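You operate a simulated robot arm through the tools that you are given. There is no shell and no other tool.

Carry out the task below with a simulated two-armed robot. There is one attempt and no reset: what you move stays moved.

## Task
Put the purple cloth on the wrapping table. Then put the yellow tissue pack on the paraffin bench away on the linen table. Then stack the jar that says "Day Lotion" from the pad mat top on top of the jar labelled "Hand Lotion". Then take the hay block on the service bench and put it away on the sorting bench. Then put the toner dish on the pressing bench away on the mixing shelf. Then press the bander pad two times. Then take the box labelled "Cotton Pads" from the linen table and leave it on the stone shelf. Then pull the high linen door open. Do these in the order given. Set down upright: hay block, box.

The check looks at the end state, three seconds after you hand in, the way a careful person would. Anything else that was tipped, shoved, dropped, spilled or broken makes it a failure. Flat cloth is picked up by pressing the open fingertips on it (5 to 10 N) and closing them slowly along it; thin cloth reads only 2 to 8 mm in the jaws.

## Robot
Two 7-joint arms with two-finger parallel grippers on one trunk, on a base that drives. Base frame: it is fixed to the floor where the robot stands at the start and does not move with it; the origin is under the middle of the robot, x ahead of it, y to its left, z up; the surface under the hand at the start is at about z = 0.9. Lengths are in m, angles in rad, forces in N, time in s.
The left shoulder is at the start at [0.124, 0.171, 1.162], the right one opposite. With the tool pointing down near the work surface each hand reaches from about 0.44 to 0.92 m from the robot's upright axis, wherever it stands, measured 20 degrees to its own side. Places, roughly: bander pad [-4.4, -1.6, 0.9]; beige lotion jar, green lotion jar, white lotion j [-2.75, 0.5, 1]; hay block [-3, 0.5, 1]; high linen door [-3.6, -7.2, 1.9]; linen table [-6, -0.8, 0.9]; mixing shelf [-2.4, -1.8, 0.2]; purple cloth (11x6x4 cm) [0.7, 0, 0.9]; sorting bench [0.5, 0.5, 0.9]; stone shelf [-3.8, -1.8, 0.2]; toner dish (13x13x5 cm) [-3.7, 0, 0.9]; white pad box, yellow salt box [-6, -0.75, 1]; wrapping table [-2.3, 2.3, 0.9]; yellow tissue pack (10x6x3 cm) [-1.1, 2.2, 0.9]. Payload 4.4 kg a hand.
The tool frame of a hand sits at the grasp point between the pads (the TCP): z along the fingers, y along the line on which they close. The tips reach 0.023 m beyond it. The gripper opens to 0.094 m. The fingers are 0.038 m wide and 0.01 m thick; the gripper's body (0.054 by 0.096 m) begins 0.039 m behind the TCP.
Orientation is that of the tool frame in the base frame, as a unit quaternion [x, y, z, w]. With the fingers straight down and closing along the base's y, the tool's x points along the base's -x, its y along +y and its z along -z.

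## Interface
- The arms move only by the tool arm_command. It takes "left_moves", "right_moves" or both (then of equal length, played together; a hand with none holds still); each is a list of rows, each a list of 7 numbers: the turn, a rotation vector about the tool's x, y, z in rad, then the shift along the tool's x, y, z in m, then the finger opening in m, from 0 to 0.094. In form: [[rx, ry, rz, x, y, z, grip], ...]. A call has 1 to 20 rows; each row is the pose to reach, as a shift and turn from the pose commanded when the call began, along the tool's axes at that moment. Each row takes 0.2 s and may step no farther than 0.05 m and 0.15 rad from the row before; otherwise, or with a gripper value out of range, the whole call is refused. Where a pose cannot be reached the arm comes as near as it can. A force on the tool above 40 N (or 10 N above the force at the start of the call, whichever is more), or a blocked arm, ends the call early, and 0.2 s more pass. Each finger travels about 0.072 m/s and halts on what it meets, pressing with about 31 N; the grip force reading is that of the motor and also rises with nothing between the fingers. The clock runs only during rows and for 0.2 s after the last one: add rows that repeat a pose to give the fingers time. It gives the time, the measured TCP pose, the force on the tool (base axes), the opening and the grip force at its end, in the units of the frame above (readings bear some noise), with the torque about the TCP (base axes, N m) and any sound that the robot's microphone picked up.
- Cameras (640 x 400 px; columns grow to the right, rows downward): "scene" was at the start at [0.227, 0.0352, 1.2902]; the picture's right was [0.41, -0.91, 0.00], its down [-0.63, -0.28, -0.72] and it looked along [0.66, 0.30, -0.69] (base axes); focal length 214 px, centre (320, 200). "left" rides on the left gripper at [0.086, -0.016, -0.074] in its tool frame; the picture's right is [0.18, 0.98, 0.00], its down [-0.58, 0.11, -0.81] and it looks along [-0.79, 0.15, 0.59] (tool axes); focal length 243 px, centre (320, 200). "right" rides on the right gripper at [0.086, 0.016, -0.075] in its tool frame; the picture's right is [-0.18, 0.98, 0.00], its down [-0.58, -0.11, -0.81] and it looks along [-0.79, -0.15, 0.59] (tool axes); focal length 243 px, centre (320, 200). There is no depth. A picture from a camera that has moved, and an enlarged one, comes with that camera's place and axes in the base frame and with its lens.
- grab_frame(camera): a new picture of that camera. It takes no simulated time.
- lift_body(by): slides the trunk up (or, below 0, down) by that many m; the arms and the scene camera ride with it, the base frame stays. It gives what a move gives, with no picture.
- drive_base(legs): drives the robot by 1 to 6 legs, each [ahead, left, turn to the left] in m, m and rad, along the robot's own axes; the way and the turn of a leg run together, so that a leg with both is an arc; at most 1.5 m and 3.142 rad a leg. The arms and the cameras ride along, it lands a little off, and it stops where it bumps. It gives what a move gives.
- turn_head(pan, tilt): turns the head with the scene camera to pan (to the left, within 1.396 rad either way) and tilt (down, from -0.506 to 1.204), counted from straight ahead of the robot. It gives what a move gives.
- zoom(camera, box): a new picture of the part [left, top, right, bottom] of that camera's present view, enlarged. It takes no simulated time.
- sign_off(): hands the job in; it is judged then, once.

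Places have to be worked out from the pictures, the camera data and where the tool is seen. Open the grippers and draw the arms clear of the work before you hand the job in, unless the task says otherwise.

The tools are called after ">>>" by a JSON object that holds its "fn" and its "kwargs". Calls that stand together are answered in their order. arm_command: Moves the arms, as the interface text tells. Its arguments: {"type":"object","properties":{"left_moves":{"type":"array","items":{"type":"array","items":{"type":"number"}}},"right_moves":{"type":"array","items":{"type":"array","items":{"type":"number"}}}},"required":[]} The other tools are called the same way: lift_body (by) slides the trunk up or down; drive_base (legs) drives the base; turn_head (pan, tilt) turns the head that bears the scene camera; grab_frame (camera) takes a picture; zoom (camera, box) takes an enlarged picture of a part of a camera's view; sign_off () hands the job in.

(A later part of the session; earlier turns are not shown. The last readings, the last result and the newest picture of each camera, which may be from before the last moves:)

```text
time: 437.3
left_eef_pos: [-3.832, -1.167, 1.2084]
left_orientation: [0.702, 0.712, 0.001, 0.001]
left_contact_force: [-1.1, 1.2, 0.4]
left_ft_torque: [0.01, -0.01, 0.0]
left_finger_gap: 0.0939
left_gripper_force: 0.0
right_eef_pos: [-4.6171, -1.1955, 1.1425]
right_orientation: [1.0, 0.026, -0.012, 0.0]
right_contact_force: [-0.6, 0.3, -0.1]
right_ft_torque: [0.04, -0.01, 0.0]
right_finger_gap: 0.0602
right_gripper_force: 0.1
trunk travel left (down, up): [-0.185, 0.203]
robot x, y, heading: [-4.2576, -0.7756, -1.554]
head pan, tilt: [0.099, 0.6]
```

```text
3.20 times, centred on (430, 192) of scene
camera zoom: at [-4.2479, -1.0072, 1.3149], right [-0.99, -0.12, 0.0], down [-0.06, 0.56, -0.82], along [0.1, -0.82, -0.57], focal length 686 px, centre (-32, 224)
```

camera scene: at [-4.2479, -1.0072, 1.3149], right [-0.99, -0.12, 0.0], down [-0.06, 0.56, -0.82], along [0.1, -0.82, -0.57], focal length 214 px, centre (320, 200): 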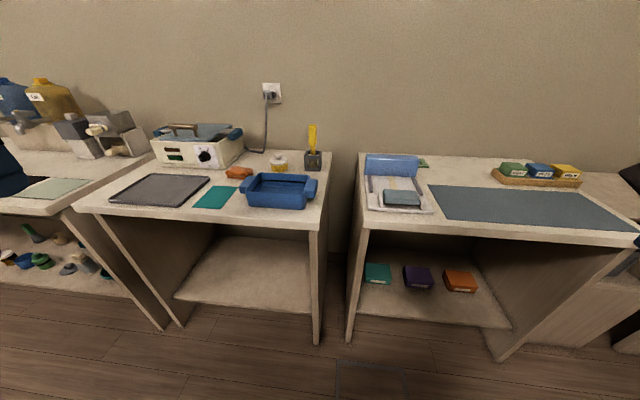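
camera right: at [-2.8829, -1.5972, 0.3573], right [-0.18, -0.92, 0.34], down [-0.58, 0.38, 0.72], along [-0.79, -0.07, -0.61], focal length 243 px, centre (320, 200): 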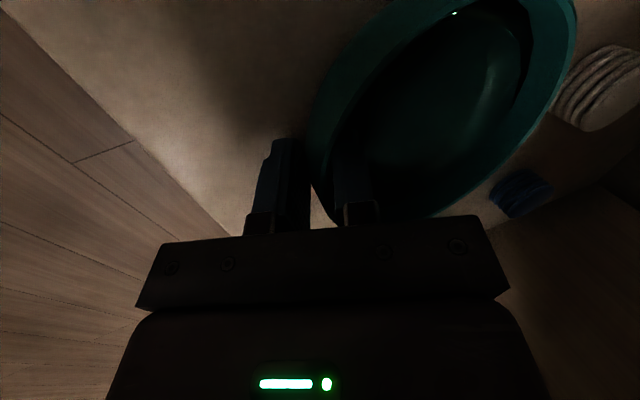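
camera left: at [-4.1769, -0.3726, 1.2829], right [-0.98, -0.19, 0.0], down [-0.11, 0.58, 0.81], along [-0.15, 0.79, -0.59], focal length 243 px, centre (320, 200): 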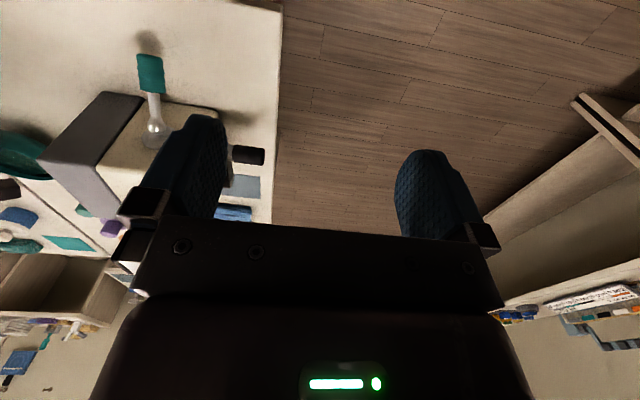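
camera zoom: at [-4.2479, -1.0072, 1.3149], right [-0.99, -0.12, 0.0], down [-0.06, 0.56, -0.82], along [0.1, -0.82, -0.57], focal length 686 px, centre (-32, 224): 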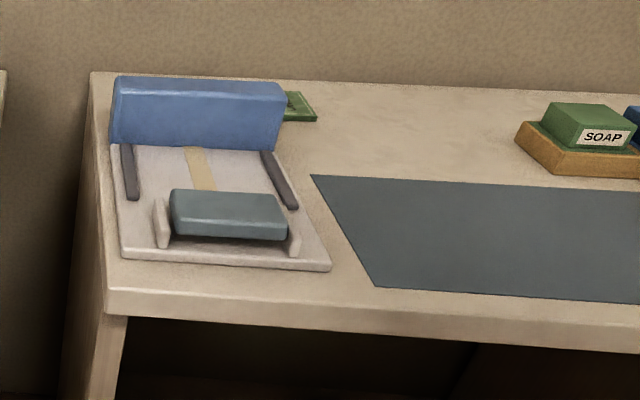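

The bander has a grey-blue pad block at the front, centre ≈(−4.434, −1.585), top around z≈0.94. I drive 0.2 m closer and examine it.

>>> {"fn": "drive_base", "kwargs": {"legs": [[0.2, 0, -0.016]]}}

>>> {"fn": "turn_head", "kwargs": {"pan": -0.2, "tilt": 0.8}}

>>> {"fn": "grab_frame", "kwargs": {"camera": "scene"}}

>>> {"fn": "zoom", "kwargs": {"camera": "scene", "box": [250, 130, 410, 230]}}

>>> {"fn": "grab_frame", "kwargs": {"camera": "right"}}

```text
time: 438.9
left_eef_pos: [-3.8362, -1.3748, 1.2076]
left_orientation: [0.709, 0.705, 0.0, 0.0]
left_contact_force: [0.4, -0.4, -0.2]
left_ft_torque: [-0.01, -0.02, -0.03]
left_finger_gap: 0.094
left_gripper_force: 0.0
right_eef_pos: [-4.6239, -1.3845, 1.1441]
right_orientation: [1.0, 0.014, -0.013, 0.0]
right_contact_force: [0.2, -0.9, 0.1]
right_ft_torque: [0.05, -0.01, -0.02]
right_finger_gap: 0.0599
right_gripper_force: 0.1
trunk travel left (down, up): [-0.185, 0.203]
robot x, y, heading: [-4.2589, -0.9784, -1.573]
head pan, tilt: [0.099, 0.6]
```

```text
time: 439.7
left_eef_pos: [-3.8385, -1.3742, 1.2086]
left_orientation: [0.709, 0.705, 0.0, 0.001]
left_contact_force: [-0.1, -0.2, 0.2]
left_ft_torque: [0.01, -0.01, -0.01]
left_finger_gap: 0.0943
left_gripper_force: 0.0
right_eef_pos: [-4.6227, -1.3841, 1.1442]
right_orientation: [1.0, 0.014, -0.012, 0.001]
right_contact_force: [0.3, 0.2, 0.0]
right_ft_torque: [0.02, 0.02, 0.0]
right_finger_gap: 0.06
right_gripper_force: 0.1
trunk travel left (down, up): [-0.185, 0.203]
robot x, y, heading: [-4.2555, -0.9727, -1.578]
head pan, tilt: [-0.201, 0.799]
```

```text
taken
camera scene: at [-4.275, -1.1964, 1.2983], right [-0.98, 0.2, 0.0], down [0.15, 0.7, -0.7], along [-0.14, -0.68, -0.72], focal length 214 px, centre (320, 200)
```

scene: 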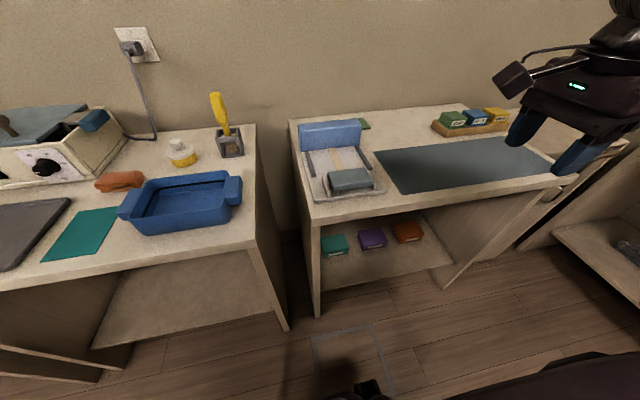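

```text
4.00 times, centred on (330, 180) of scene
camera zoom: at [-4.275, -1.1964, 1.2983], right [-0.98, 0.2, 0.0], down [0.15, 0.7, -0.7], along [-0.14, -0.68, -0.72], focal length 858 px, centre (280, 280)
```

zoom: 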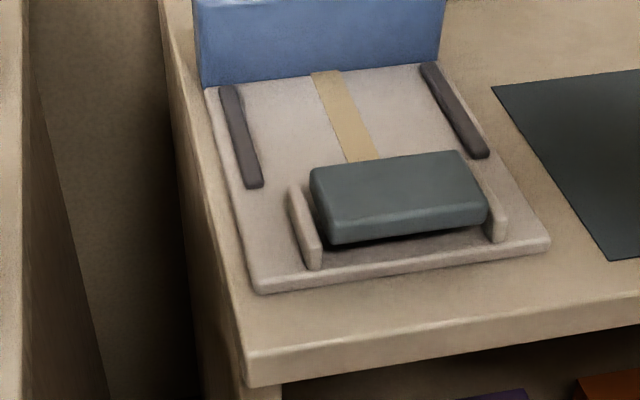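

```text
taken
camera right: at [-4.5333, -1.3982, 1.2153], right [-0.16, -0.99, 0.01], down [-0.56, 0.09, 0.82], along [-0.81, 0.13, -0.57], focal length 243 px, centre (320, 200)
```

right: 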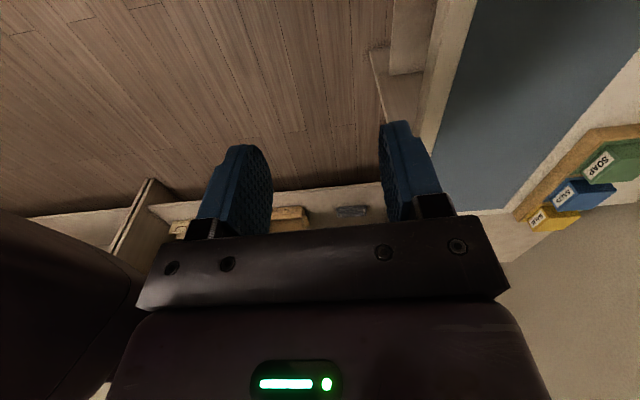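

Triangulation from two views puts the pad top at z≈0.936, centre ≈(−4.439, −1.608). I close the fingers and bring them above it.

>>> {"fn": "arm_command", "kwargs": {"right_moves": [[0, 0, 0, 0.03, 0.038, 0, 0.04], [0, 0, 0, 0.06, 0.076, 0, 0.02], [0, 0, 0, 0.09, 0.114, 0, 0], [0, 0, 0, 0.12, 0.152, 0, 0], [0, 0, 0, 0.15, 0.19, 0, 0], [0, 0, 0, 0.18, 0.229, 0, 0], [0, 0, 0, 0.18, 0.229, 0.04, 0], [0, 0, 0, 0.18, 0.229, 0.08, 0], [0, 0, 0, 0.18, 0.229, 0.12, 0], [0, 0, 0, 0.18, 0.229, 0.14, 0], [0, 0, 0, 0.18, 0.229, 0.14, 0]]}}

>>> {"fn": "zoom", "kwargs": {"camera": "scene", "box": [250, 110, 410, 210]}}

>>> {"fn": "grab_frame", "kwargs": {"camera": "right"}}

```text
time: 442.1
left_eef_pos: [-3.8366, -1.3731, 1.2093]
left_orientation: [0.71, 0.705, 0.0, 0.0]
left_contact_force: [0.0, -0.2, -0.6]
left_ft_torque: [-0.03, -0.01, 0.04]
left_finger_gap: 0.0937
left_gripper_force: 0.1
right_eef_pos: [-4.4392, -1.6081, 0.9994]
right_orientation: [1.0, 0.014, -0.012, 0.001]
right_contact_force: [0.2, -0.5, -0.3]
right_ft_torque: [-0.01, -0.01, -0.02]
right_finger_gap: 0.0001
right_gripper_force: 30.8
trunk travel left (down, up): [-0.185, 0.203]
robot x, y, heading: [-4.2599, -0.9743, -1.576]
head pan, tilt: [-0.201, 0.799]
```

```text
4.00 times, centred on (330, 160) of scene
camera zoom: at [-4.2751, -1.1962, 1.2984], right [-0.98, 0.21, 0.0], down [0.15, 0.7, -0.7], along [-0.14, -0.68, -0.72], focal length 858 px, centre (280, 360)
```

zoom: 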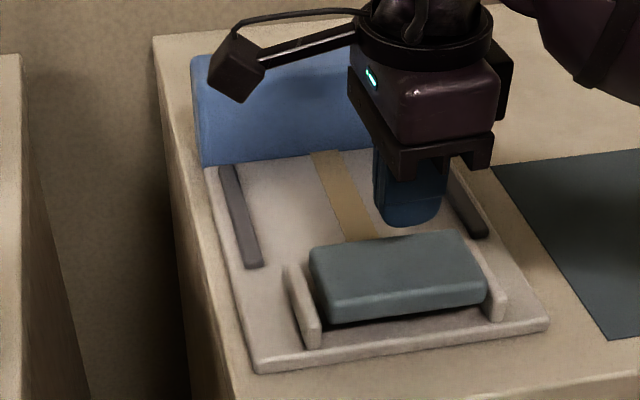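

```text
taken
camera right: at [-4.3494, -1.6221, 1.0707], right [-0.16, -0.99, 0.01], down [-0.56, 0.09, 0.82], along [-0.81, 0.13, -0.57], focal length 243 px, centre (320, 200)
```

right: 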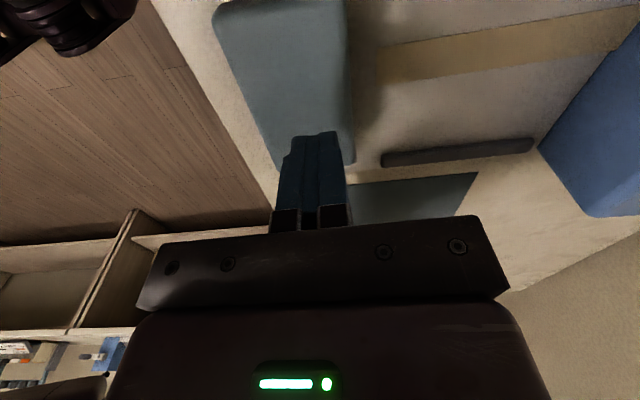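

The axis falls on the pad, ~7 mm beyond its centre; I correct by 6 mm and lower to just above it, then begin the press in small steps.

>>> {"fn": "arm_command", "kwargs": {"right_moves": [[0, 0, 0, 0, -0.006, 0.012, 0], [0, 0, 0, 0, -0.006, 0.024, 0], [0, 0, 0, 0, -0.006, 0.034, 0], [0, 0, 0, 0, -0.006, 0.038, 0], [0, 0, 0, 0, -0.006, 0.042, 0], [0, 0, 0, 0, -0.006, 0.042, 0]]}}

>>> {"fn": "zoom", "kwargs": {"camera": "scene", "box": [270, 130, 390, 205]}}

```text
time: 443.5
left_eef_pos: [-3.8362, -1.3737, 1.2096]
left_orientation: [0.71, 0.704, -0.001, 0.002]
left_contact_force: [-0.1, -0.5, 1.0]
left_ft_torque: [0.04, 0.0, -0.01]
left_finger_gap: 0.0941
left_gripper_force: 0.0
right_eef_pos: [-4.4412, -1.6027, 0.961]
right_orientation: [1.0, 0.014, -0.012, 0.003]
right_contact_force: [-0.1, -2.0, 16.5]
right_ft_torque: [0.0, -0.33, 0.05]
right_finger_gap: 0.0001
right_gripper_force: 31.2
trunk travel left (down, up): [-0.185, 0.203]
robot x, y, heading: [-4.2567, -0.9762, -1.578]
head pan, tilt: [-0.201, 0.799]
heard: click
```

```text
5.33 times, centred on (330, 168) of scene
camera zoom: at [-4.2747, -1.1949, 1.2989], right [-0.98, 0.21, 0.0], down [0.15, 0.7, -0.7], along [-0.14, -0.68, -0.72], focal length 1144 px, centre (267, 373)
```

zoom: 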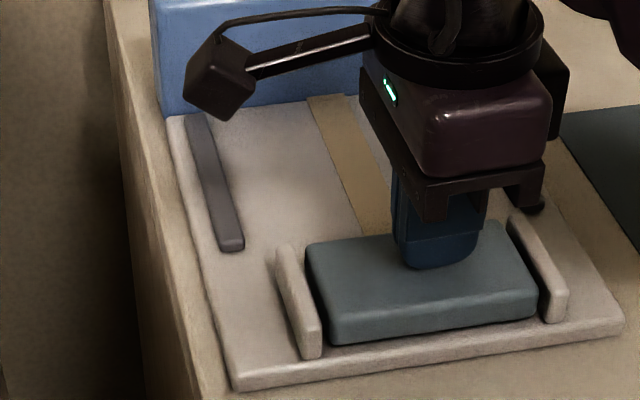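

A click was heard at 16.5 N: the first press. I lift fully off, let the pad return, and check.

>>> {"fn": "arm_command", "kwargs": {"right_moves": [[0, 0, 0, 0, 0, -0.01, 0], [0, 0, 0, 0, 0, -0.025, 0], [0, 0, 0, 0, 0, -0.04, 0], [0, 0, 0, 0, 0, -0.04, 0], [0, 0, 0, 0, 0, -0.04, 0]]}}

>>> {"fn": "zoom", "kwargs": {"camera": "scene", "box": [270, 130, 390, 205]}}

```text
time: 444.7
left_eef_pos: [-3.837, -1.3753, 1.2072]
left_orientation: [0.71, 0.704, 0.0, 0.001]
left_contact_force: [-0.6, 0.1, 0.5]
left_ft_torque: [0.01, 0.02, -0.01]
left_finger_gap: 0.0941
left_gripper_force: 0.0
right_eef_pos: [-4.4402, -1.6024, 0.9974]
right_orientation: [1.0, 0.014, -0.012, 0.001]
right_contact_force: [0.3, 0.0, -0.1]
right_ft_torque: [0.0, 0.03, 0.0]
right_finger_gap: 0.0
right_gripper_force: 31.2
trunk travel left (down, up): [-0.185, 0.203]
robot x, y, heading: [-4.2561, -0.9763, -1.579]
head pan, tilt: [-0.201, 0.799]
```

```text
5.33 times, centred on (330, 168) of scene
camera zoom: at [-4.275, -1.1963, 1.2983], right [-0.98, 0.21, 0.0], down [0.15, 0.7, -0.7], along [-0.14, -0.68, -0.72], focal length 1144 px, centre (267, 373)
```

zoom: 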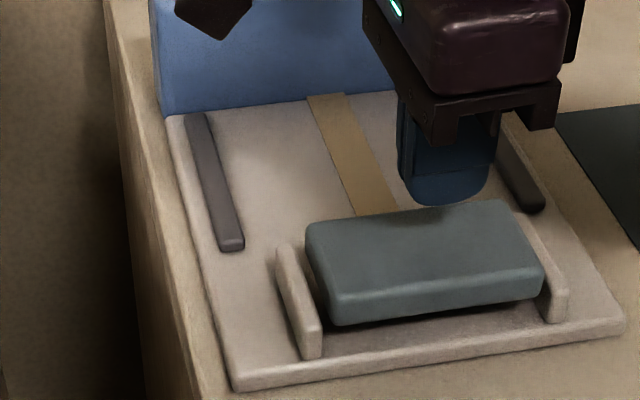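

The pad has sprung back up. Now the second press, the same way.

>>> {"fn": "arm_command", "kwargs": {"right_moves": [[0, 0, 0, 0, 0, 0.012, 0], [0, 0, 0, 0, 0, 0.024, 0], [0, 0, 0, 0, 0, 0.032, 0], [0, 0, 0, 0, 0, 0.036, 0], [0, 0, 0, 0, 0, 0.04, 0], [0, 0, 0, 0, 0, 0.04, 0]]}}

```text
time: 446.1
left_eef_pos: [-3.8363, -1.3737, 1.2103]
left_orientation: [0.71, 0.704, 0.0, 0.002]
left_contact_force: [-0.6, 0.0, -0.2]
left_ft_torque: [0.01, -0.05, -0.03]
left_finger_gap: 0.0938
left_gripper_force: 0.0
right_eef_pos: [-4.4428, -1.602, 0.9615]
right_orientation: [1.0, 0.015, -0.012, 0.003]
right_contact_force: [0.0, -3.4, 16.5]
right_ft_torque: [-0.05, -0.34, 0.0]
right_finger_gap: 0.0
right_gripper_force: 30.6
trunk travel left (down, up): [-0.185, 0.203]
robot x, y, heading: [-4.2572, -0.9757, -1.578]
head pan, tilt: [-0.201, 0.799]
heard: click
```

Second click heard. I raise the hand well clear and back away from the bench.

>>> {"fn": "arm_command", "kwargs": {"right_moves": [[0, 0, 0, 0, 0, -0.02, 0], [0, 0, 0, 0, 0, -0.06, 0], [0, 0, 0, 0, 0, -0.1, 0.03], [0, 0, 0, 0, 0, -0.14, 0.06], [0, 0, 0, 0, -0.04, -0.16, 0.09], [0, 0, 0, 0, -0.08, -0.18, 0.09], [0, 0, 0, 0, -0.12, -0.19, 0.09], [0, 0, 0, 0, -0.15, -0.19, 0.09]]}}

>>> {"fn": "zoom", "kwargs": {"camera": "scene", "box": [250, 110, 410, 210]}}

>>> {"fn": "drive_base", "kwargs": {"legs": [[-0.25, 0, 0]]}}

```text
time: 447.9
left_eef_pos: [-3.8374, -1.374, 1.2078]
left_orientation: [0.709, 0.705, 0.0, 0.001]
left_contact_force: [-0.1, -0.5, -0.5]
left_ft_torque: [-0.02, 0.02, 0.0]
left_finger_gap: 0.094
left_gripper_force: 0.1
right_eef_pos: [-4.4433, -1.4517, 1.1467]
right_orientation: [1.0, 0.015, -0.014, 0.001]
right_contact_force: [0.7, -0.5, 0.1]
right_ft_torque: [-0.03, 0.02, 0.0]
right_finger_gap: 0.09
right_gripper_force: 0.1
trunk travel left (down, up): [-0.185, 0.203]
robot x, y, heading: [-4.256, -0.9777, -1.577]
head pan, tilt: [-0.201, 0.799]
```

```text
4.00 times, centred on (330, 160) of scene
camera zoom: at [-4.2752, -1.1961, 1.2983], right [-0.98, 0.21, 0.0], down [0.15, 0.7, -0.7], along [-0.14, -0.68, -0.72], focal length 858 px, centre (280, 360)
```

zoom: 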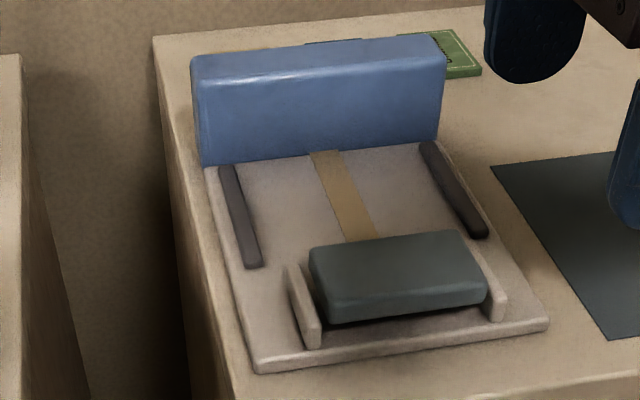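

```text
time: 449.7
left_eef_pos: [-3.8343, -1.1231, 1.2089]
left_orientation: [0.707, 0.707, 0.0, 0.001]
left_contact_force: [0.0, -0.4, 0.2]
left_ft_torque: [0.02, -0.01, -0.01]
left_finger_gap: 0.0941
left_gripper_force: 0.0
right_eef_pos: [-4.439, -1.2045, 1.148]
right_orientation: [1.0, 0.017, -0.012, 0.001]
right_contact_force: [0.5, -0.1, -0.5]
right_ft_torque: [-0.01, -0.02, 0.02]
right_finger_gap: 0.0898
right_gripper_force: 0.1
trunk travel left (down, up): [-0.185, 0.203]
robot x, y, heading: [-4.2579, -0.7274, -1.571]
head pan, tilt: [-0.201, 0.799]
```

Both presses done; the pad is back up and nothing moved. Now the Cotton Pads box: I turn to face the linen table and drive up to it.

>>> {"fn": "drive_base", "kwargs": {"legs": [[0, 0, -1.57], [0.85, -0.03, 0]]}}

>>> {"fn": "turn_head", "kwargs": {"pan": 0.0, "tilt": 0.6}}

>>> {"fn": "grab_frame", "kwargs": {"camera": "scene"}}

>>> {"fn": "zoom", "kwargs": {"camera": "scene", "box": [240, 150, 400, 250]}}

```text
time: 458.2
left_eef_pos: [-5.5248, -1.1063, 1.2086]
left_orientation: [1.0, -0.007, 0.0, 0.002]
left_contact_force: [-0.6, -0.4, 1.0]
left_ft_torque: [-0.02, -0.01, 0.01]
left_finger_gap: 0.0939
left_gripper_force: 0.1
right_eef_pos: [-5.5986, -0.5007, 1.1464]
right_orientation: [0.715, -0.699, -0.01, -0.008]
right_contact_force: [-0.6, 0.0, 0.6]
right_ft_torque: [0.01, -0.05, -0.04]
right_finger_gap: 0.0902
right_gripper_force: 0.1
trunk travel left (down, up): [-0.185, 0.203]
robot x, y, heading: [-5.1221, -0.6824, 3.127]
head pan, tilt: [-0.201, 0.799]
```

```text
time: 458.9
left_eef_pos: [-5.5248, -1.1056, 1.208]
left_orientation: [1.0, -0.005, -0.001, 0.001]
left_contact_force: [0.0, -0.4, 1.5]
left_ft_torque: [0.01, -0.01, 0.02]
left_finger_gap: 0.0939
left_gripper_force: 0.0
right_eef_pos: [-5.5991, -0.4999, 1.1458]
right_orientation: [0.715, -0.699, -0.009, -0.007]
right_contact_force: [0.2, -0.5, 0.2]
right_ft_torque: [0.01, 0.01, 0.02]
right_finger_gap: 0.09
right_gripper_force: 0.0
trunk travel left (down, up): [-0.185, 0.203]
robot x, y, heading: [-5.1241, -0.6906, 3.131]
head pan, tilt: [0.0, 0.6]
```

```text
taken
camera scene: at [-5.3552, -0.684, 1.3151], right [0.01, 1.0, 0.0], down [0.57, -0.01, -0.82], along [-0.82, 0.01, -0.57], focal length 214 px, centre (320, 200)
```

scene: 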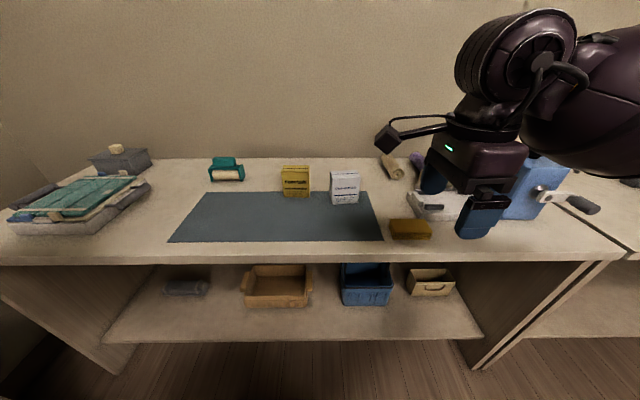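

```text
4.00 times, centred on (320, 200) of scene
camera zoom: at [-5.3552, -0.684, 1.3151], right [0.01, 1.0, 0.0], down [0.57, -0.01, -0.82], along [-0.82, 0.01, -0.57], focal length 858 px, centre (320, 200)
```

zoom: 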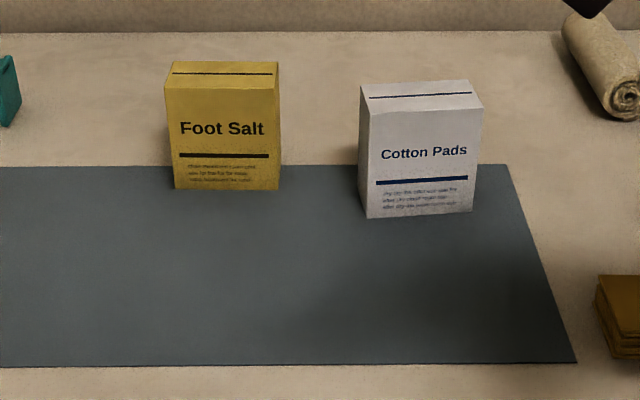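

"Cotton Pads" box: about 9×4×10 cm, centre ≈(−5.963, −0.596), yaw ≈8°. I drive 0.2 m closer, then bring the hand over it.

>>> {"fn": "drive_base", "kwargs": {"legs": [[0.2, 0, 0.012]]}}

>>> {"fn": "zoom", "kwargs": {"camera": "scene", "box": [260, 180, 420, 280]}}

>>> {"fn": "grab_frame", "kwargs": {"camera": "scene"}}

```text
time: 460.5
left_eef_pos: [-5.7191, -1.107, 1.2074]
left_orientation: [1.0, -0.001, 0.0, 0.001]
left_contact_force: [0.2, -0.3, 0.3]
left_ft_torque: [-0.02, -0.05, -0.03]
left_finger_gap: 0.0938
left_gripper_force: 0.1
right_eef_pos: [-5.8006, -0.5023, 1.1471]
right_orientation: [0.718, -0.696, -0.009, -0.009]
right_contact_force: [0.5, 0.5, -0.9]
right_ft_torque: [-0.02, 0.02, -0.03]
right_finger_gap: 0.0899
right_gripper_force: 0.0
trunk travel left (down, up): [-0.185, 0.203]
robot x, y, heading: [-5.3206, -0.6879, 3.142]
head pan, tilt: [0.0, 0.6]
```

```text
4.00 times, centred on (340, 230) of scene
camera zoom: at [-5.5543, -0.6852, 1.3151], right [0.0, 1.0, 0.0], down [0.57, 0.0, -0.82], along [-0.82, 0.0, -0.57], focal length 858 px, centre (240, 80)
```

zoom: 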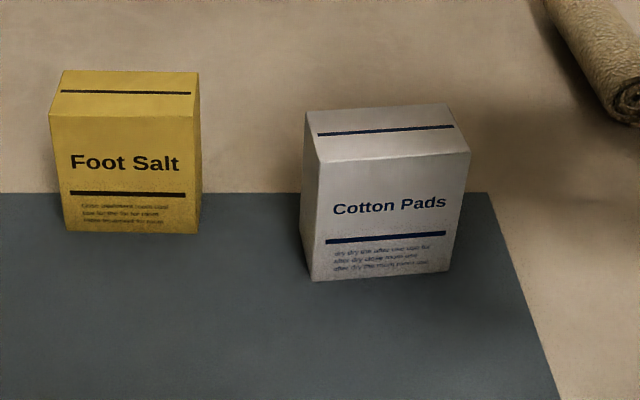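

```text
taken
camera scene: at [-5.5543, -0.6852, 1.3151], right [0.0, 1.0, 0.0], down [0.57, 0.0, -0.82], along [-0.82, 0.0, -0.57], focal length 214 px, centre (320, 200)
```

scene: 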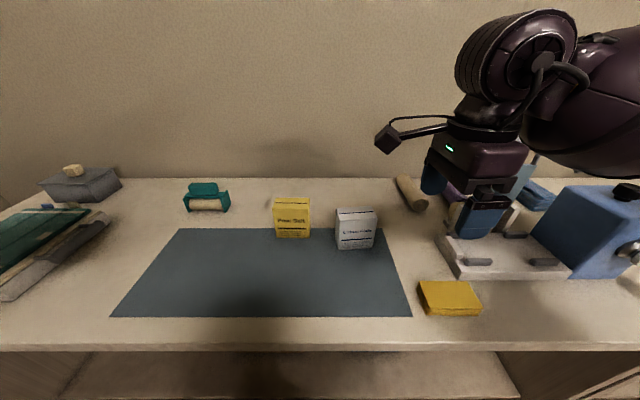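

Refined: centre (−5.960, −0.598), yaw ≈5.5°. I move over the box and descend with the fingers either side of its 4.7 cm depth.

>>> {"fn": "arm_command", "kwargs": {"right_moves": [[0, 0.006, -0.013, 0.018, 0.0325, 0, 0.09], [0, 0.012, -0.026, 0.036, 0.065, 0, 0.09], [0, 0.018, -0.039, 0.054, 0.0974, 0, 0.09], [0, 0.025, -0.052, 0.073, 0.13, 0, 0.09], [0, 0.025, -0.065, 0.0907, 0.1623, 0, 0.09], [0, 0.025, -0.065, 0.0907, 0.1623, 0.035, 0.09], [0, 0.025, -0.065, 0.0907, 0.1623, 0.07, 0.09], [0, 0.025, -0.065, 0.0907, 0.1623, 0.09, 0.09], [0, 0.025, -0.065, 0.0907, 0.1623, 0.1, 0.09], [0, 0.025, -0.065, 0.0907, 0.1623, 0.1, 0.09]]}}

>>> {"fn": "grab_frame", "kwargs": {"camera": "right"}}

>>> {"fn": "zoom", "kwargs": {"camera": "scene", "box": [260, 150, 420, 250]}}

```text
time: 462.7
left_eef_pos: [-5.7181, -1.1076, 1.2083]
left_orientation: [1.0, -0.001, -0.001, 0.001]
left_contact_force: [0.4, -0.3, 0.1]
left_ft_torque: [0.02, 0.01, -0.05]
left_finger_gap: 0.0941
left_gripper_force: 0.1
right_eef_pos: [-5.9583, -0.5954, 1.0448]
right_orientation: [0.741, -0.671, -0.001, 0.001]
right_contact_force: [-0.3, -0.9, 0.2]
right_ft_torque: [0.01, -0.05, 0.0]
right_finger_gap: 0.0898
right_gripper_force: 0.2
trunk travel left (down, up): [-0.185, 0.203]
robot x, y, heading: [-5.321, -0.6886, 3.14]
head pan, tilt: [0.0, 0.6]
```

```text
taken
camera right: at [-5.9655, -0.6827, 1.1181], right [-1.0, 0.09, 0.0], down [0.05, 0.59, 0.81], along [0.07, 0.8, -0.59], focal length 243 px, centre (320, 200)
```

right: 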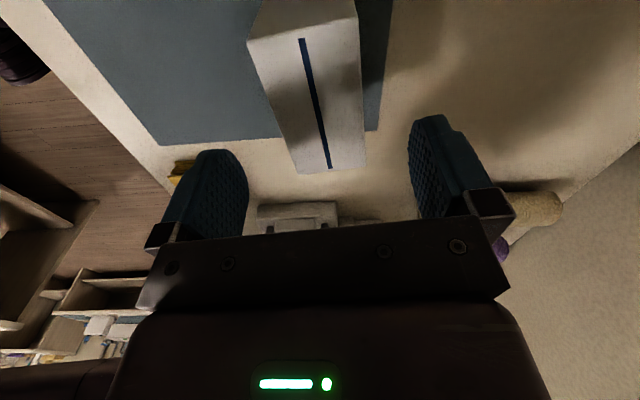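

```text
4.00 times, centred on (340, 200) of scene
camera zoom: at [-5.5535, -0.6851, 1.3152], right [0.0, 1.0, 0.0], down [0.56, 0.0, -0.83], along [-0.83, 0.0, -0.56], focal length 858 px, centre (240, 200)
```

zoom: 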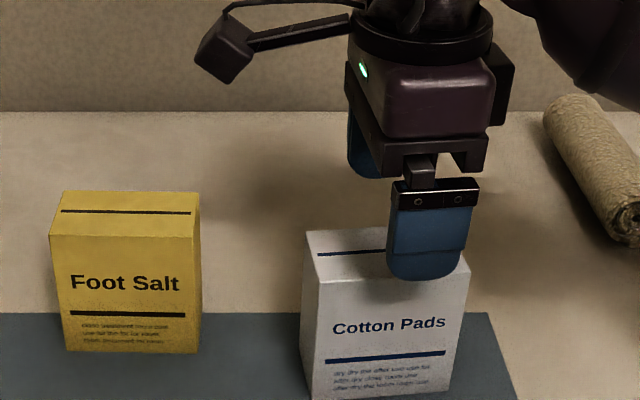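

Centred well. I descend to z≈0.968 and close on the box.

>>> {"fn": "arm_command", "kwargs": {"right_moves": [[0, 0, 0, 0, 0, 0.025, 0.09], [0, 0, 0, 0, 0, 0.05, 0.09], [0, 0, 0, 0, 0, 0.068, 0.09], [0, 0, 0, 0, 0, 0.076, 0.09], [0, 0, 0, 0, 0, 0.076, 0.075], [0, 0, 0, 0, 0, 0.076, 0.06], [0, 0, 0, 0, 0, 0.076, 0.052], [0, 0, 0, 0, 0, 0.076, 0.044], [0, 0, 0, 0, 0, 0.076, 0.036], [0, 0, 0, 0, 0, 0.076, 0.036]]}}

>>> {"fn": "grab_frame", "kwargs": {"camera": "right"}}

>>> {"fn": "zoom", "kwargs": {"camera": "scene", "box": [260, 150, 420, 250]}}

```text
time: 464.9
left_eef_pos: [-5.7177, -1.1079, 1.2084]
left_orientation: [1.0, -0.001, 0.0, 0.001]
left_contact_force: [0.7, -0.2, 0.2]
left_ft_torque: [-0.02, 0.01, 0.01]
left_finger_gap: 0.0941
left_gripper_force: 0.1
right_eef_pos: [-5.9572, -0.5959, 0.9677]
right_orientation: [0.741, -0.672, 0.0, 0.0]
right_contact_force: [0.8, -0.3, 0.5]
right_ft_torque: [-0.01, 0.01, -0.01]
right_finger_gap: 0.0496
right_gripper_force: 30.7
trunk travel left (down, up): [-0.185, 0.203]
robot x, y, heading: [-5.3207, -0.686, 3.139]
head pan, tilt: [0.0, 0.6]
```

```text
taken
camera right: at [-5.9646, -0.6843, 1.042], right [-1.0, 0.09, 0.0], down [0.05, 0.59, 0.81], along [0.07, 0.8, -0.59], focal length 243 px, centre (320, 200)
```

right: 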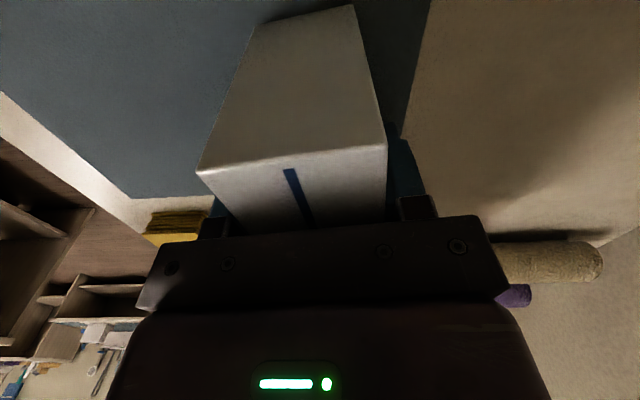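

```text
4.00 times, centred on (340, 200) of scene
camera zoom: at [-5.5537, -0.6851, 1.3151], right [0.0, 1.0, 0.0], down [0.56, 0.0, -0.83], along [-0.83, 0.0, -0.56], focal length 858 px, centre (240, 200)
```

zoom: 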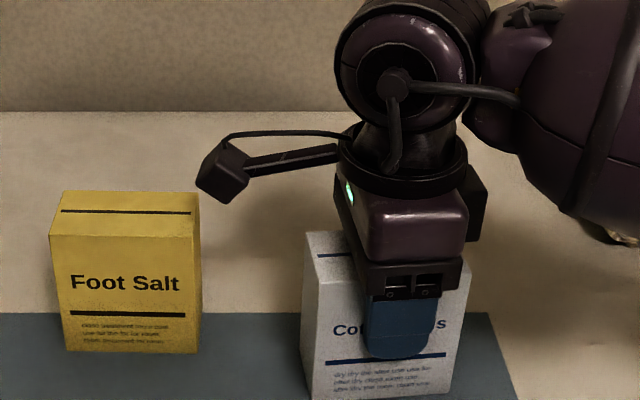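

The box is gripped at 50 mm. I lift it straight up 16 cm and draw it in toward me.

>>> {"fn": "arm_command", "kwargs": {"right_moves": [[0, 0, 0, 0, 0, -0.02, 0.036], [0, 0, 0, 0, 0, -0.05, 0.036], [0, 0, 0, 0, 0, -0.09, 0.036], [0, 0, 0, 0, 0, -0.13, 0.036], [0, 0, 0, 0, 0, -0.16, 0.036], [0, 0, 0, 0.004, -0.04, -0.16, 0.036], [0, 0, 0, 0.008, -0.08, -0.16, 0.036], [0, 0, 0, 0.012, -0.12, -0.16, 0.036], [0, 0, 0, 0.016, -0.16, -0.16, 0.036], [0, 0, 0, 0.016, -0.16, -0.16, 0.036]]}}

>>> {"fn": "grab_frame", "kwargs": {"camera": "right"}}

>>> {"fn": "grab_frame", "kwargs": {"camera": "scene"}}

```text
time: 467.1
left_eef_pos: [-5.7188, -1.109, 1.2085]
left_orientation: [1.0, 0.0, 0.0, 0.001]
left_contact_force: [-0.3, -0.4, 0.4]
left_ft_torque: [-0.02, -0.01, 0.01]
left_finger_gap: 0.0941
left_gripper_force: 0.0
right_eef_pos: [-5.798, -0.5972, 1.1289]
right_orientation: [0.741, -0.672, 0.0, -0.001]
right_contact_force: [0.4, 0.2, -0.8]
right_ft_torque: [0.01, -0.02, -0.01]
right_finger_gap: 0.0496
right_gripper_force: 30.8
trunk travel left (down, up): [-0.185, 0.203]
robot x, y, heading: [-5.3215, -0.6876, 3.138]
head pan, tilt: [0.0, 0.6]
```

```text
taken
camera right: at [-5.8044, -0.6851, 1.2022], right [-1.0, 0.09, 0.0], down [0.05, 0.59, 0.81], along [0.07, 0.8, -0.59], focal length 243 px, centre (320, 200)
```

right: 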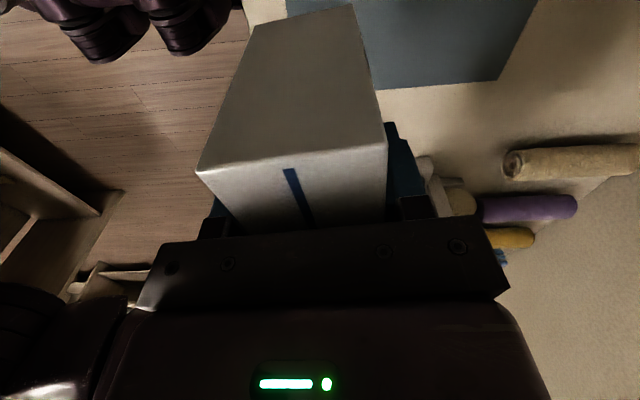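

```text
taken
camera scene: at [-5.554, -0.685, 1.315], right [0.0, 1.0, 0.0], down [0.57, 0.0, -0.82], along [-0.82, 0.0, -0.57], focal length 214 px, centre (320, 200)
```

scene: 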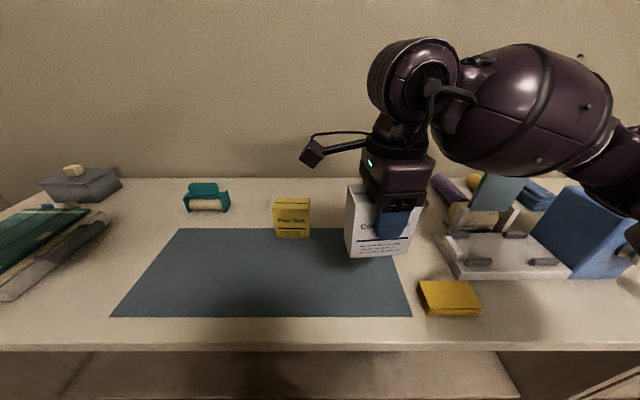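

I back off, turn to face the south benches and slide over to the stone shelf.

>>> {"fn": "drive_base", "kwargs": {"legs": [[-0.4, 0, 0], [0, 0, 1.57], [0, 1.2, 0]]}}

>>> {"fn": "turn_head", "kwargs": {"pan": 0.0, "tilt": 0.7}}

>>> {"fn": "grab_frame", "kwargs": {"camera": "scene"}}

```text
time: 483.8
left_eef_pos: [-3.3101, -1.1373, 1.2091]
left_orientation: [0.717, 0.697, 0.0, 0.001]
left_contact_force: [-0.9, -0.7, -0.4]
left_ft_torque: [0.01, 0.03, 0.05]
left_finger_gap: 0.0939
left_gripper_force: 0.1
right_eef_pos: [-3.8241, -1.205, 1.1289]
right_orientation: [0.999, 0.035, 0.0, 0.001]
right_contact_force: [0.3, 0.2, -1.2]
right_ft_torque: [0.02, 0.01, 0.01]
right_finger_gap: 0.0496
right_gripper_force: 31.2
trunk travel left (down, up): [-0.185, 0.203]
robot x, y, heading: [-3.7221, -0.729, -1.593]
head pan, tilt: [0.0, 0.6]
```

```text
time: 484.4
left_eef_pos: [-3.3113, -1.1364, 1.2097]
left_orientation: [0.718, 0.696, 0.0, 0.001]
left_contact_force: [0.4, 0.4, -0.1]
left_ft_torque: [-0.01, -0.01, -0.01]
left_finger_gap: 0.0941
left_gripper_force: 0.1
right_eef_pos: [-3.8227, -1.2035, 1.1288]
right_orientation: [0.999, 0.035, 0.0, 0.0]
right_contact_force: [-0.9, 0.1, 0.2]
right_ft_torque: [0.05, 0.01, 0.02]
right_finger_gap: 0.0496
right_gripper_force: 31.0
trunk travel left (down, up): [-0.185, 0.203]
robot x, y, heading: [-3.7194, -0.7278, -1.6]
head pan, tilt: [0.0, 0.7]
```

```text
taken
camera scene: at [-3.7286, -0.9564, 1.3065], right [-1.0, 0.03, 0.0], down [0.02, 0.64, -0.77], along [-0.02, -0.76, -0.64], focal length 214 px, centre (320, 200)
```

scene: 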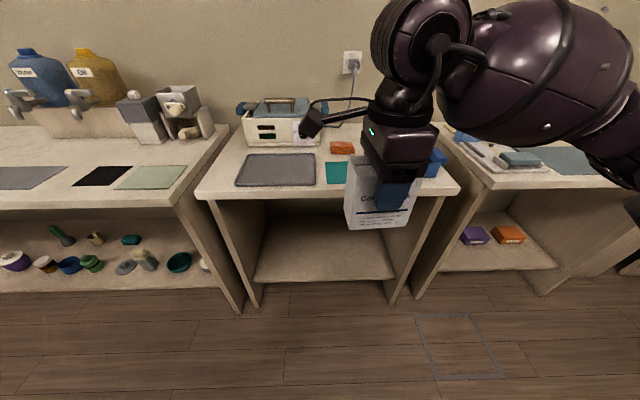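

The stone shelf's board is empty (x −3.40 to −4.13, front y≈−1.56). I straighten up and lower the box straight down in front of it.

>>> {"fn": "drive_base", "kwargs": {"legs": [[0, 0.02, 0.027]]}}

>>> {"fn": "arm_command", "kwargs": {"right_moves": [[0, 0, 0, 0, 0, 0.03, 0.036], [0, 0, 0, 0, 0, 0.07, 0.036], [0, 0, 0, 0, 0, 0.11, 0.036], [0, 0, 0, 0, 0, 0.15, 0.036], [0, 0, 0, 0, 0, 0.19, 0.036], [0, 0, 0, 0, 0, 0.23, 0.036], [0, 0, 0, 0, 0, 0.27, 0.036], [0, 0, 0, 0, 0, 0.31, 0.036], [0, 0, 0, 0, 0, 0.35, 0.036], [0, 0, 0, 0, 0, 0.39, 0.036], [0, 0, 0, 0, 0, 0.43, 0.036], [0, 0, 0, 0, 0, 0.47, 0.036], [0, 0, 0, 0, 0, 0.5, 0.036]]}}

>>> {"fn": "lift_body", "kwargs": {"by": -0.18}}

>>> {"fn": "turn_head", "kwargs": {"pan": 0.0, "tilt": 0.9}}

>>> {"fn": "grab_frame", "kwargs": {"camera": "scene"}}

```text
time: 485.3
left_eef_pos: [-3.2793, -1.1263, 1.2092]
left_orientation: [0.708, 0.706, 0.0, 0.001]
left_contact_force: [0.4, 0.7, 0.0]
left_ft_torque: [0.0, 0.04, 0.01]
left_finger_gap: 0.0941
left_gripper_force: 0.0
right_eef_pos: [-3.7907, -1.2072, 1.1302]
right_orientation: [0.999, 0.049, 0.0, 0.0]
right_contact_force: [0.8, -0.2, -0.6]
right_ft_torque: [0.03, 0.02, 0.03]
right_finger_gap: 0.0495
right_gripper_force: 31.2
trunk travel left (down, up): [-0.185, 0.203]
robot x, y, heading: [-3.6987, -0.7295, -1.571]
head pan, tilt: [0.0, 0.7]
```

```text
time: 488.1
left_eef_pos: [-3.2803, -1.1273, 1.2084]
left_orientation: [0.707, 0.707, 0.001, 0.0]
left_contact_force: [1.0, 0.3, -0.7]
left_ft_torque: [0.01, 0.0, -0.05]
left_finger_gap: 0.0941
left_gripper_force: 0.0
right_eef_pos: [-3.7921, -1.2076, 0.6275]
right_orientation: [0.999, 0.049, 0.0, 0.001]
right_contact_force: [-0.5, 0.4, -1.2]
right_ft_torque: [0.01, -0.01, 0.0]
right_finger_gap: 0.0497
right_gripper_force: 31.0
trunk travel left (down, up): [-0.185, 0.203]
robot x, y, heading: [-3.6995, -0.7317, -1.573]
head pan, tilt: [0.0, 0.7]
```

```text
time: 490.1
left_eef_pos: [-3.2805, -1.1261, 1.0281]
left_orientation: [0.707, 0.707, 0.0, 0.002]
left_contact_force: [-0.8, 0.5, 0.0]
left_ft_torque: [-0.02, 0.01, -0.02]
left_finger_gap: 0.094
left_gripper_force: 0.1
right_eef_pos: [-3.7914, -1.2078, 0.449]
right_orientation: [0.999, 0.049, 0.0, 0.001]
right_contact_force: [0.4, -0.3, 0.3]
right_ft_torque: [0.0, 0.05, 0.01]
right_finger_gap: 0.0497
right_gripper_force: 31.2
trunk travel left (down, up): [-0.005, 0.383]
robot x, y, heading: [-3.7015, -0.7304, -1.573]
head pan, tilt: [0.0, 0.7]
```

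```text
time: 490.8
left_eef_pos: [-3.2806, -1.1267, 1.0285]
left_orientation: [0.708, 0.706, 0.0, 0.001]
left_contact_force: [-0.5, 0.0, 0.2]
left_ft_torque: [0.02, -0.01, 0.01]
left_finger_gap: 0.0939
left_gripper_force: 0.1
right_eef_pos: [-3.7913, -1.2072, 0.4489]
right_orientation: [0.999, 0.049, 0.0, 0.001]
right_contact_force: [0.2, -0.2, -0.8]
right_ft_torque: [-0.02, 0.0, 0.04]
right_finger_gap: 0.0495
right_gripper_force: 31.2
trunk travel left (down, up): [-0.005, 0.383]
robot x, y, heading: [-3.6994, -0.7299, -1.573]
head pan, tilt: [0.0, 0.901]
```

```text
taken
camera scene: at [-3.7029, -1.1083, 1.0728], right [-1.0, 0.0, 0.0], down [0.0, 0.78, -0.62], along [0.0, -0.62, -0.78], focal length 214 px, centre (320, 200)
```

scene: 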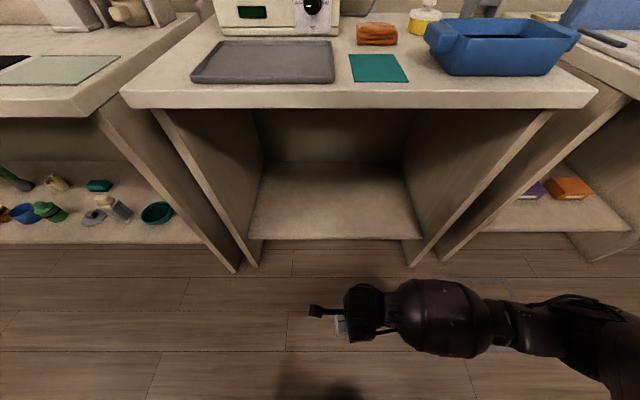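

Clear path. I drive 15 cm closer, lower slightly, and extend the box horizontally into the shelf.

>>> {"fn": "drive_base", "kwargs": {"legs": [[0.15, 0, 0]]}}

>>> {"fn": "arm_command", "kwargs": {"right_moves": [[0, 0, 0, 0, 0, 0.03, 0.036], [0, 0, 0, 0, 0, 0.06, 0.036], [0, 0, 0, 0, 0, 0.08, 0.036], [0, 0, 0, -0.004, 0.04, 0.08, 0.036], [0, 0, 0, -0.008, 0.08, 0.08, 0.036], [0, 0, 0, -0.012, 0.12, 0.08, 0.036], [0, 0, 0, -0.016, 0.16, 0.08, 0.036], [0, 0, 0, -0.02, 0.2, 0.08, 0.036], [0, 0, 0, -0.024, 0.24, 0.08, 0.036], [0, 0, 0, -0.028, 0.275, 0.08, 0.036], [0, 0, 0, -0.028, 0.275, 0.08, 0.036]]}}

>>> {"fn": "grab_frame", "kwargs": {"camera": "scene"}}

>>> {"fn": "grab_frame", "kwargs": {"camera": "right"}}

```text
time: 492.2
left_eef_pos: [-3.2801, -1.2772, 1.0293]
left_orientation: [0.707, 0.708, 0.001, 0.001]
left_contact_force: [0.5, 0.0, -0.4]
left_ft_torque: [0.04, 0.03, -0.04]
left_finger_gap: 0.094
left_gripper_force: 0.1
right_eef_pos: [-3.7897, -1.3583, 0.4483]
right_orientation: [0.999, 0.051, 0.0, 0.0]
right_contact_force: [-0.4, -0.5, -1.2]
right_ft_torque: [0.03, -0.03, 0.04]
right_finger_gap: 0.0494
right_gripper_force: 30.6
trunk travel left (down, up): [-0.005, 0.383]
robot x, y, heading: [-3.7046, -0.8811, -1.568]
head pan, tilt: [0.0, 0.901]
```

```text
time: 494.6
left_eef_pos: [-3.2797, -1.2755, 1.0281]
left_orientation: [0.706, 0.708, 0.001, 0.001]
left_contact_force: [-1.0, -0.4, -0.1]
left_ft_torque: [0.01, -0.01, 0.0]
left_finger_gap: 0.094
left_gripper_force: 0.0
right_eef_pos: [-3.7883, -1.6354, 0.3693]
right_orientation: [0.999, 0.051, -0.001, 0.0]
right_contact_force: [-0.8, -0.8, -1.2]
right_ft_torque: [0.02, 0.01, 0.01]
right_finger_gap: 0.0497
right_gripper_force: 31.0
trunk travel left (down, up): [-0.005, 0.383]
robot x, y, heading: [-3.7006, -0.8833, -1.574]
head pan, tilt: [0.0, 0.901]
```

```text
taken
camera scene: at [-3.7017, -1.2593, 1.0727], right [-1.0, 0.0, 0.0], down [0.0, 0.78, -0.62], along [0.0, -0.62, -0.78], focal length 214 px, centre (320, 200)
```

scene: 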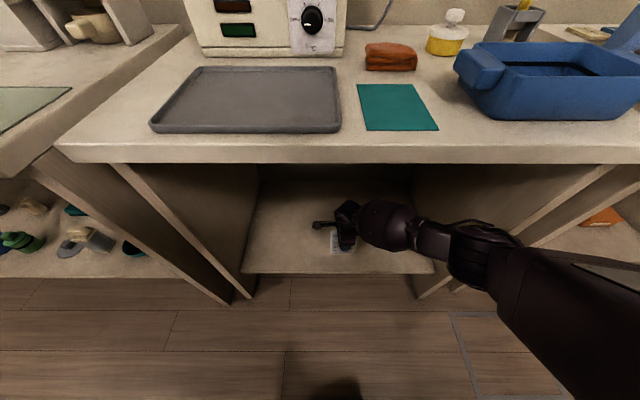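

```text
taken
camera right: at [-3.6986, -1.6424, 0.4429], right [-0.08, -1.0, 0.0], down [-0.59, 0.05, 0.81], along [-0.8, 0.07, -0.59], focal length 243 px, centre (320, 200)
```

right: 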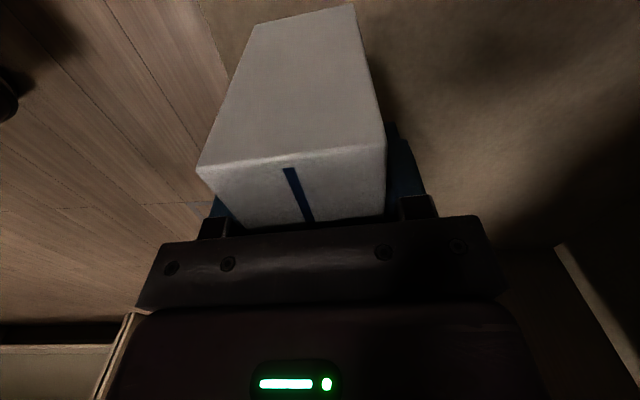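

The box is above the shelf, 5 cm inside its front edge. I go 2 cm deeper and lower slowly until contact.

>>> {"fn": "arm_command", "kwargs": {"right_moves": [[0, 0, 0, -0.002, 0.02, 0, 0.036], [0, 0, 0, -0.002, 0.02, 0.02, 0.036], [0, 0, 0, -0.002, 0.02, 0.035, 0.036], [0, 0, 0, -0.002, 0.02, 0.042, 0.036], [0, 0, 0, -0.002, 0.02, 0.048, 0.036], [0, 0, 0, -0.002, 0.02, 0.052, 0.036], [0, 0, 0, -0.002, 0.02, 0.052, 0.036]]}}

>>> {"fn": "zoom", "kwargs": {"camera": "right", "box": [180, 0, 440, 160]}}

```text
time: 496.2
left_eef_pos: [-3.2787, -1.2746, 1.0281]
left_orientation: [0.707, 0.707, 0.0, 0.001]
left_contact_force: [0.3, 0.5, 0.1]
left_ft_torque: [-0.03, 0.01, 0.0]
left_finger_gap: 0.0941
left_gripper_force: 0.0
right_eef_pos: [-3.7909, -1.653, 0.3193]
right_orientation: [0.999, 0.05, 0.0, 0.001]
right_contact_force: [-0.8, -0.3, 5.3]
right_ft_torque: [0.04, 0.16, 0.01]
right_finger_gap: 0.0496
right_gripper_force: 31.0
trunk travel left (down, up): [-0.005, 0.383]
robot x, y, heading: [-3.7011, -0.8846, -1.573]
head pan, tilt: [0.0, 0.901]
```

```text
2.46 times, centred on (310, 80) of right
camera zoom: at [-3.7006, -1.6607, 0.3924], right [-0.08, -1.0, 0.0], down [-0.59, 0.05, 0.81], along [-0.8, 0.07, -0.59], focal length 597 px, centre (345, 495)
```

zoom: 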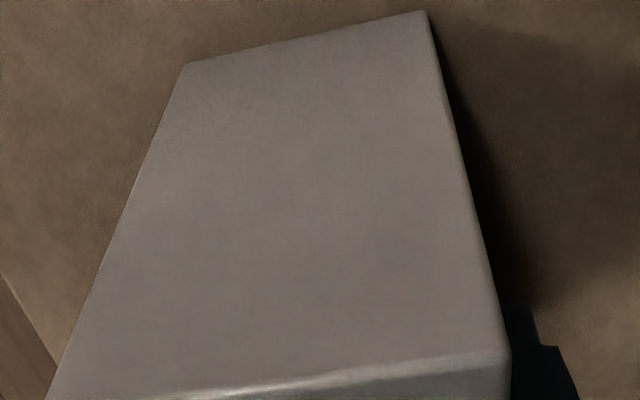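

Contact (about 6 N) at z≈0.319. I settle 1 mm more, release, and rise straight up clear of the box before backing out.

>>> {"fn": "arm_command", "kwargs": {"right_moves": [[0, 0, 0, 0, 0, 0.001, 0.036], [0, 0, 0, 0, 0, 0.001, 0.051], [0, 0, 0, 0, 0, 0.001, 0.056], [0, 0, 0, 0, 0, 0.001, 0.066], [0, 0, 0, 0, 0, 0.001, 0.08], [0, 0, 0, 0, 0, 0.001, 0.088], [0, 0, 0, 0, 0, 0.001, 0.088], [0, 0, 0, 0, 0, -0.02, 0.088], [0, 0, 0, 0, 0, -0.05, 0.088], [0, 0, 0, 0, 0, -0.08, 0.088], [0, 0, 0, 0, 0, -0.1, 0.088]]}}

>>> {"fn": "grab_frame", "kwargs": {"camera": "right"}}

>>> {"fn": "zoom", "kwargs": {"camera": "scene", "box": [240, 170, 440, 295]}}

```text
time: 498.6
left_eef_pos: [-3.279, -1.2759, 1.0288]
left_orientation: [0.707, 0.707, 0.0, 0.001]
left_contact_force: [-0.9, -0.1, 0.3]
left_ft_torque: [0.0, 0.0, 0.0]
left_finger_gap: 0.094
left_gripper_force: 0.1
right_eef_pos: [-3.7893, -1.6539, 0.4167]
right_orientation: [0.999, 0.051, 0.0, -0.001]
right_contact_force: [0.4, 0.4, -0.5]
right_ft_torque: [0.01, -0.03, 0.02]
right_finger_gap: 0.088
right_gripper_force: 0.0
trunk travel left (down, up): [-0.005, 0.383]
robot x, y, heading: [-3.7014, -0.8815, -1.568]
head pan, tilt: [0.0, 0.901]
```

```text
taken
camera right: at [-3.7009, -1.6613, 0.4905], right [-0.08, -1.0, 0.0], down [-0.59, 0.05, 0.81], along [-0.8, 0.07, -0.59], focal length 243 px, centre (320, 200)
```

right: 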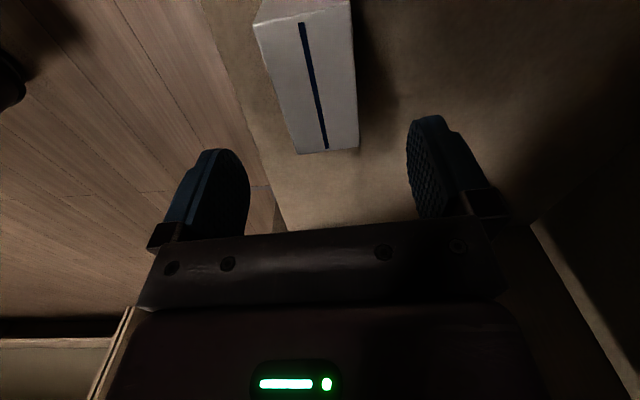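

```text
3.20 times, centred on (340, 232) of scene
camera zoom: at [-3.7017, -1.259, 1.0728], right [-1.0, 0.0, 0.0], down [0.0, 0.78, -0.62], along [0.0, -0.62, -0.78], focal length 686 px, centre (256, 96)
```

zoom: 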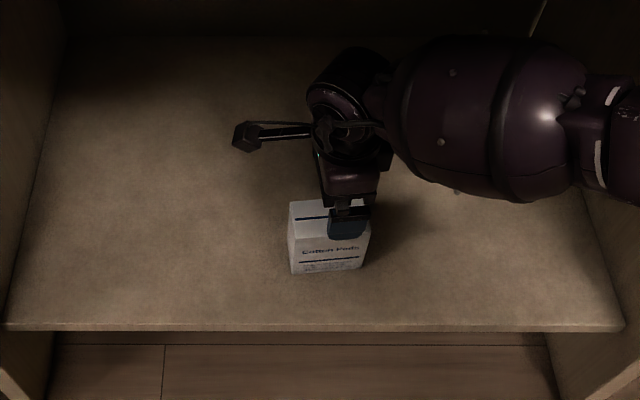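

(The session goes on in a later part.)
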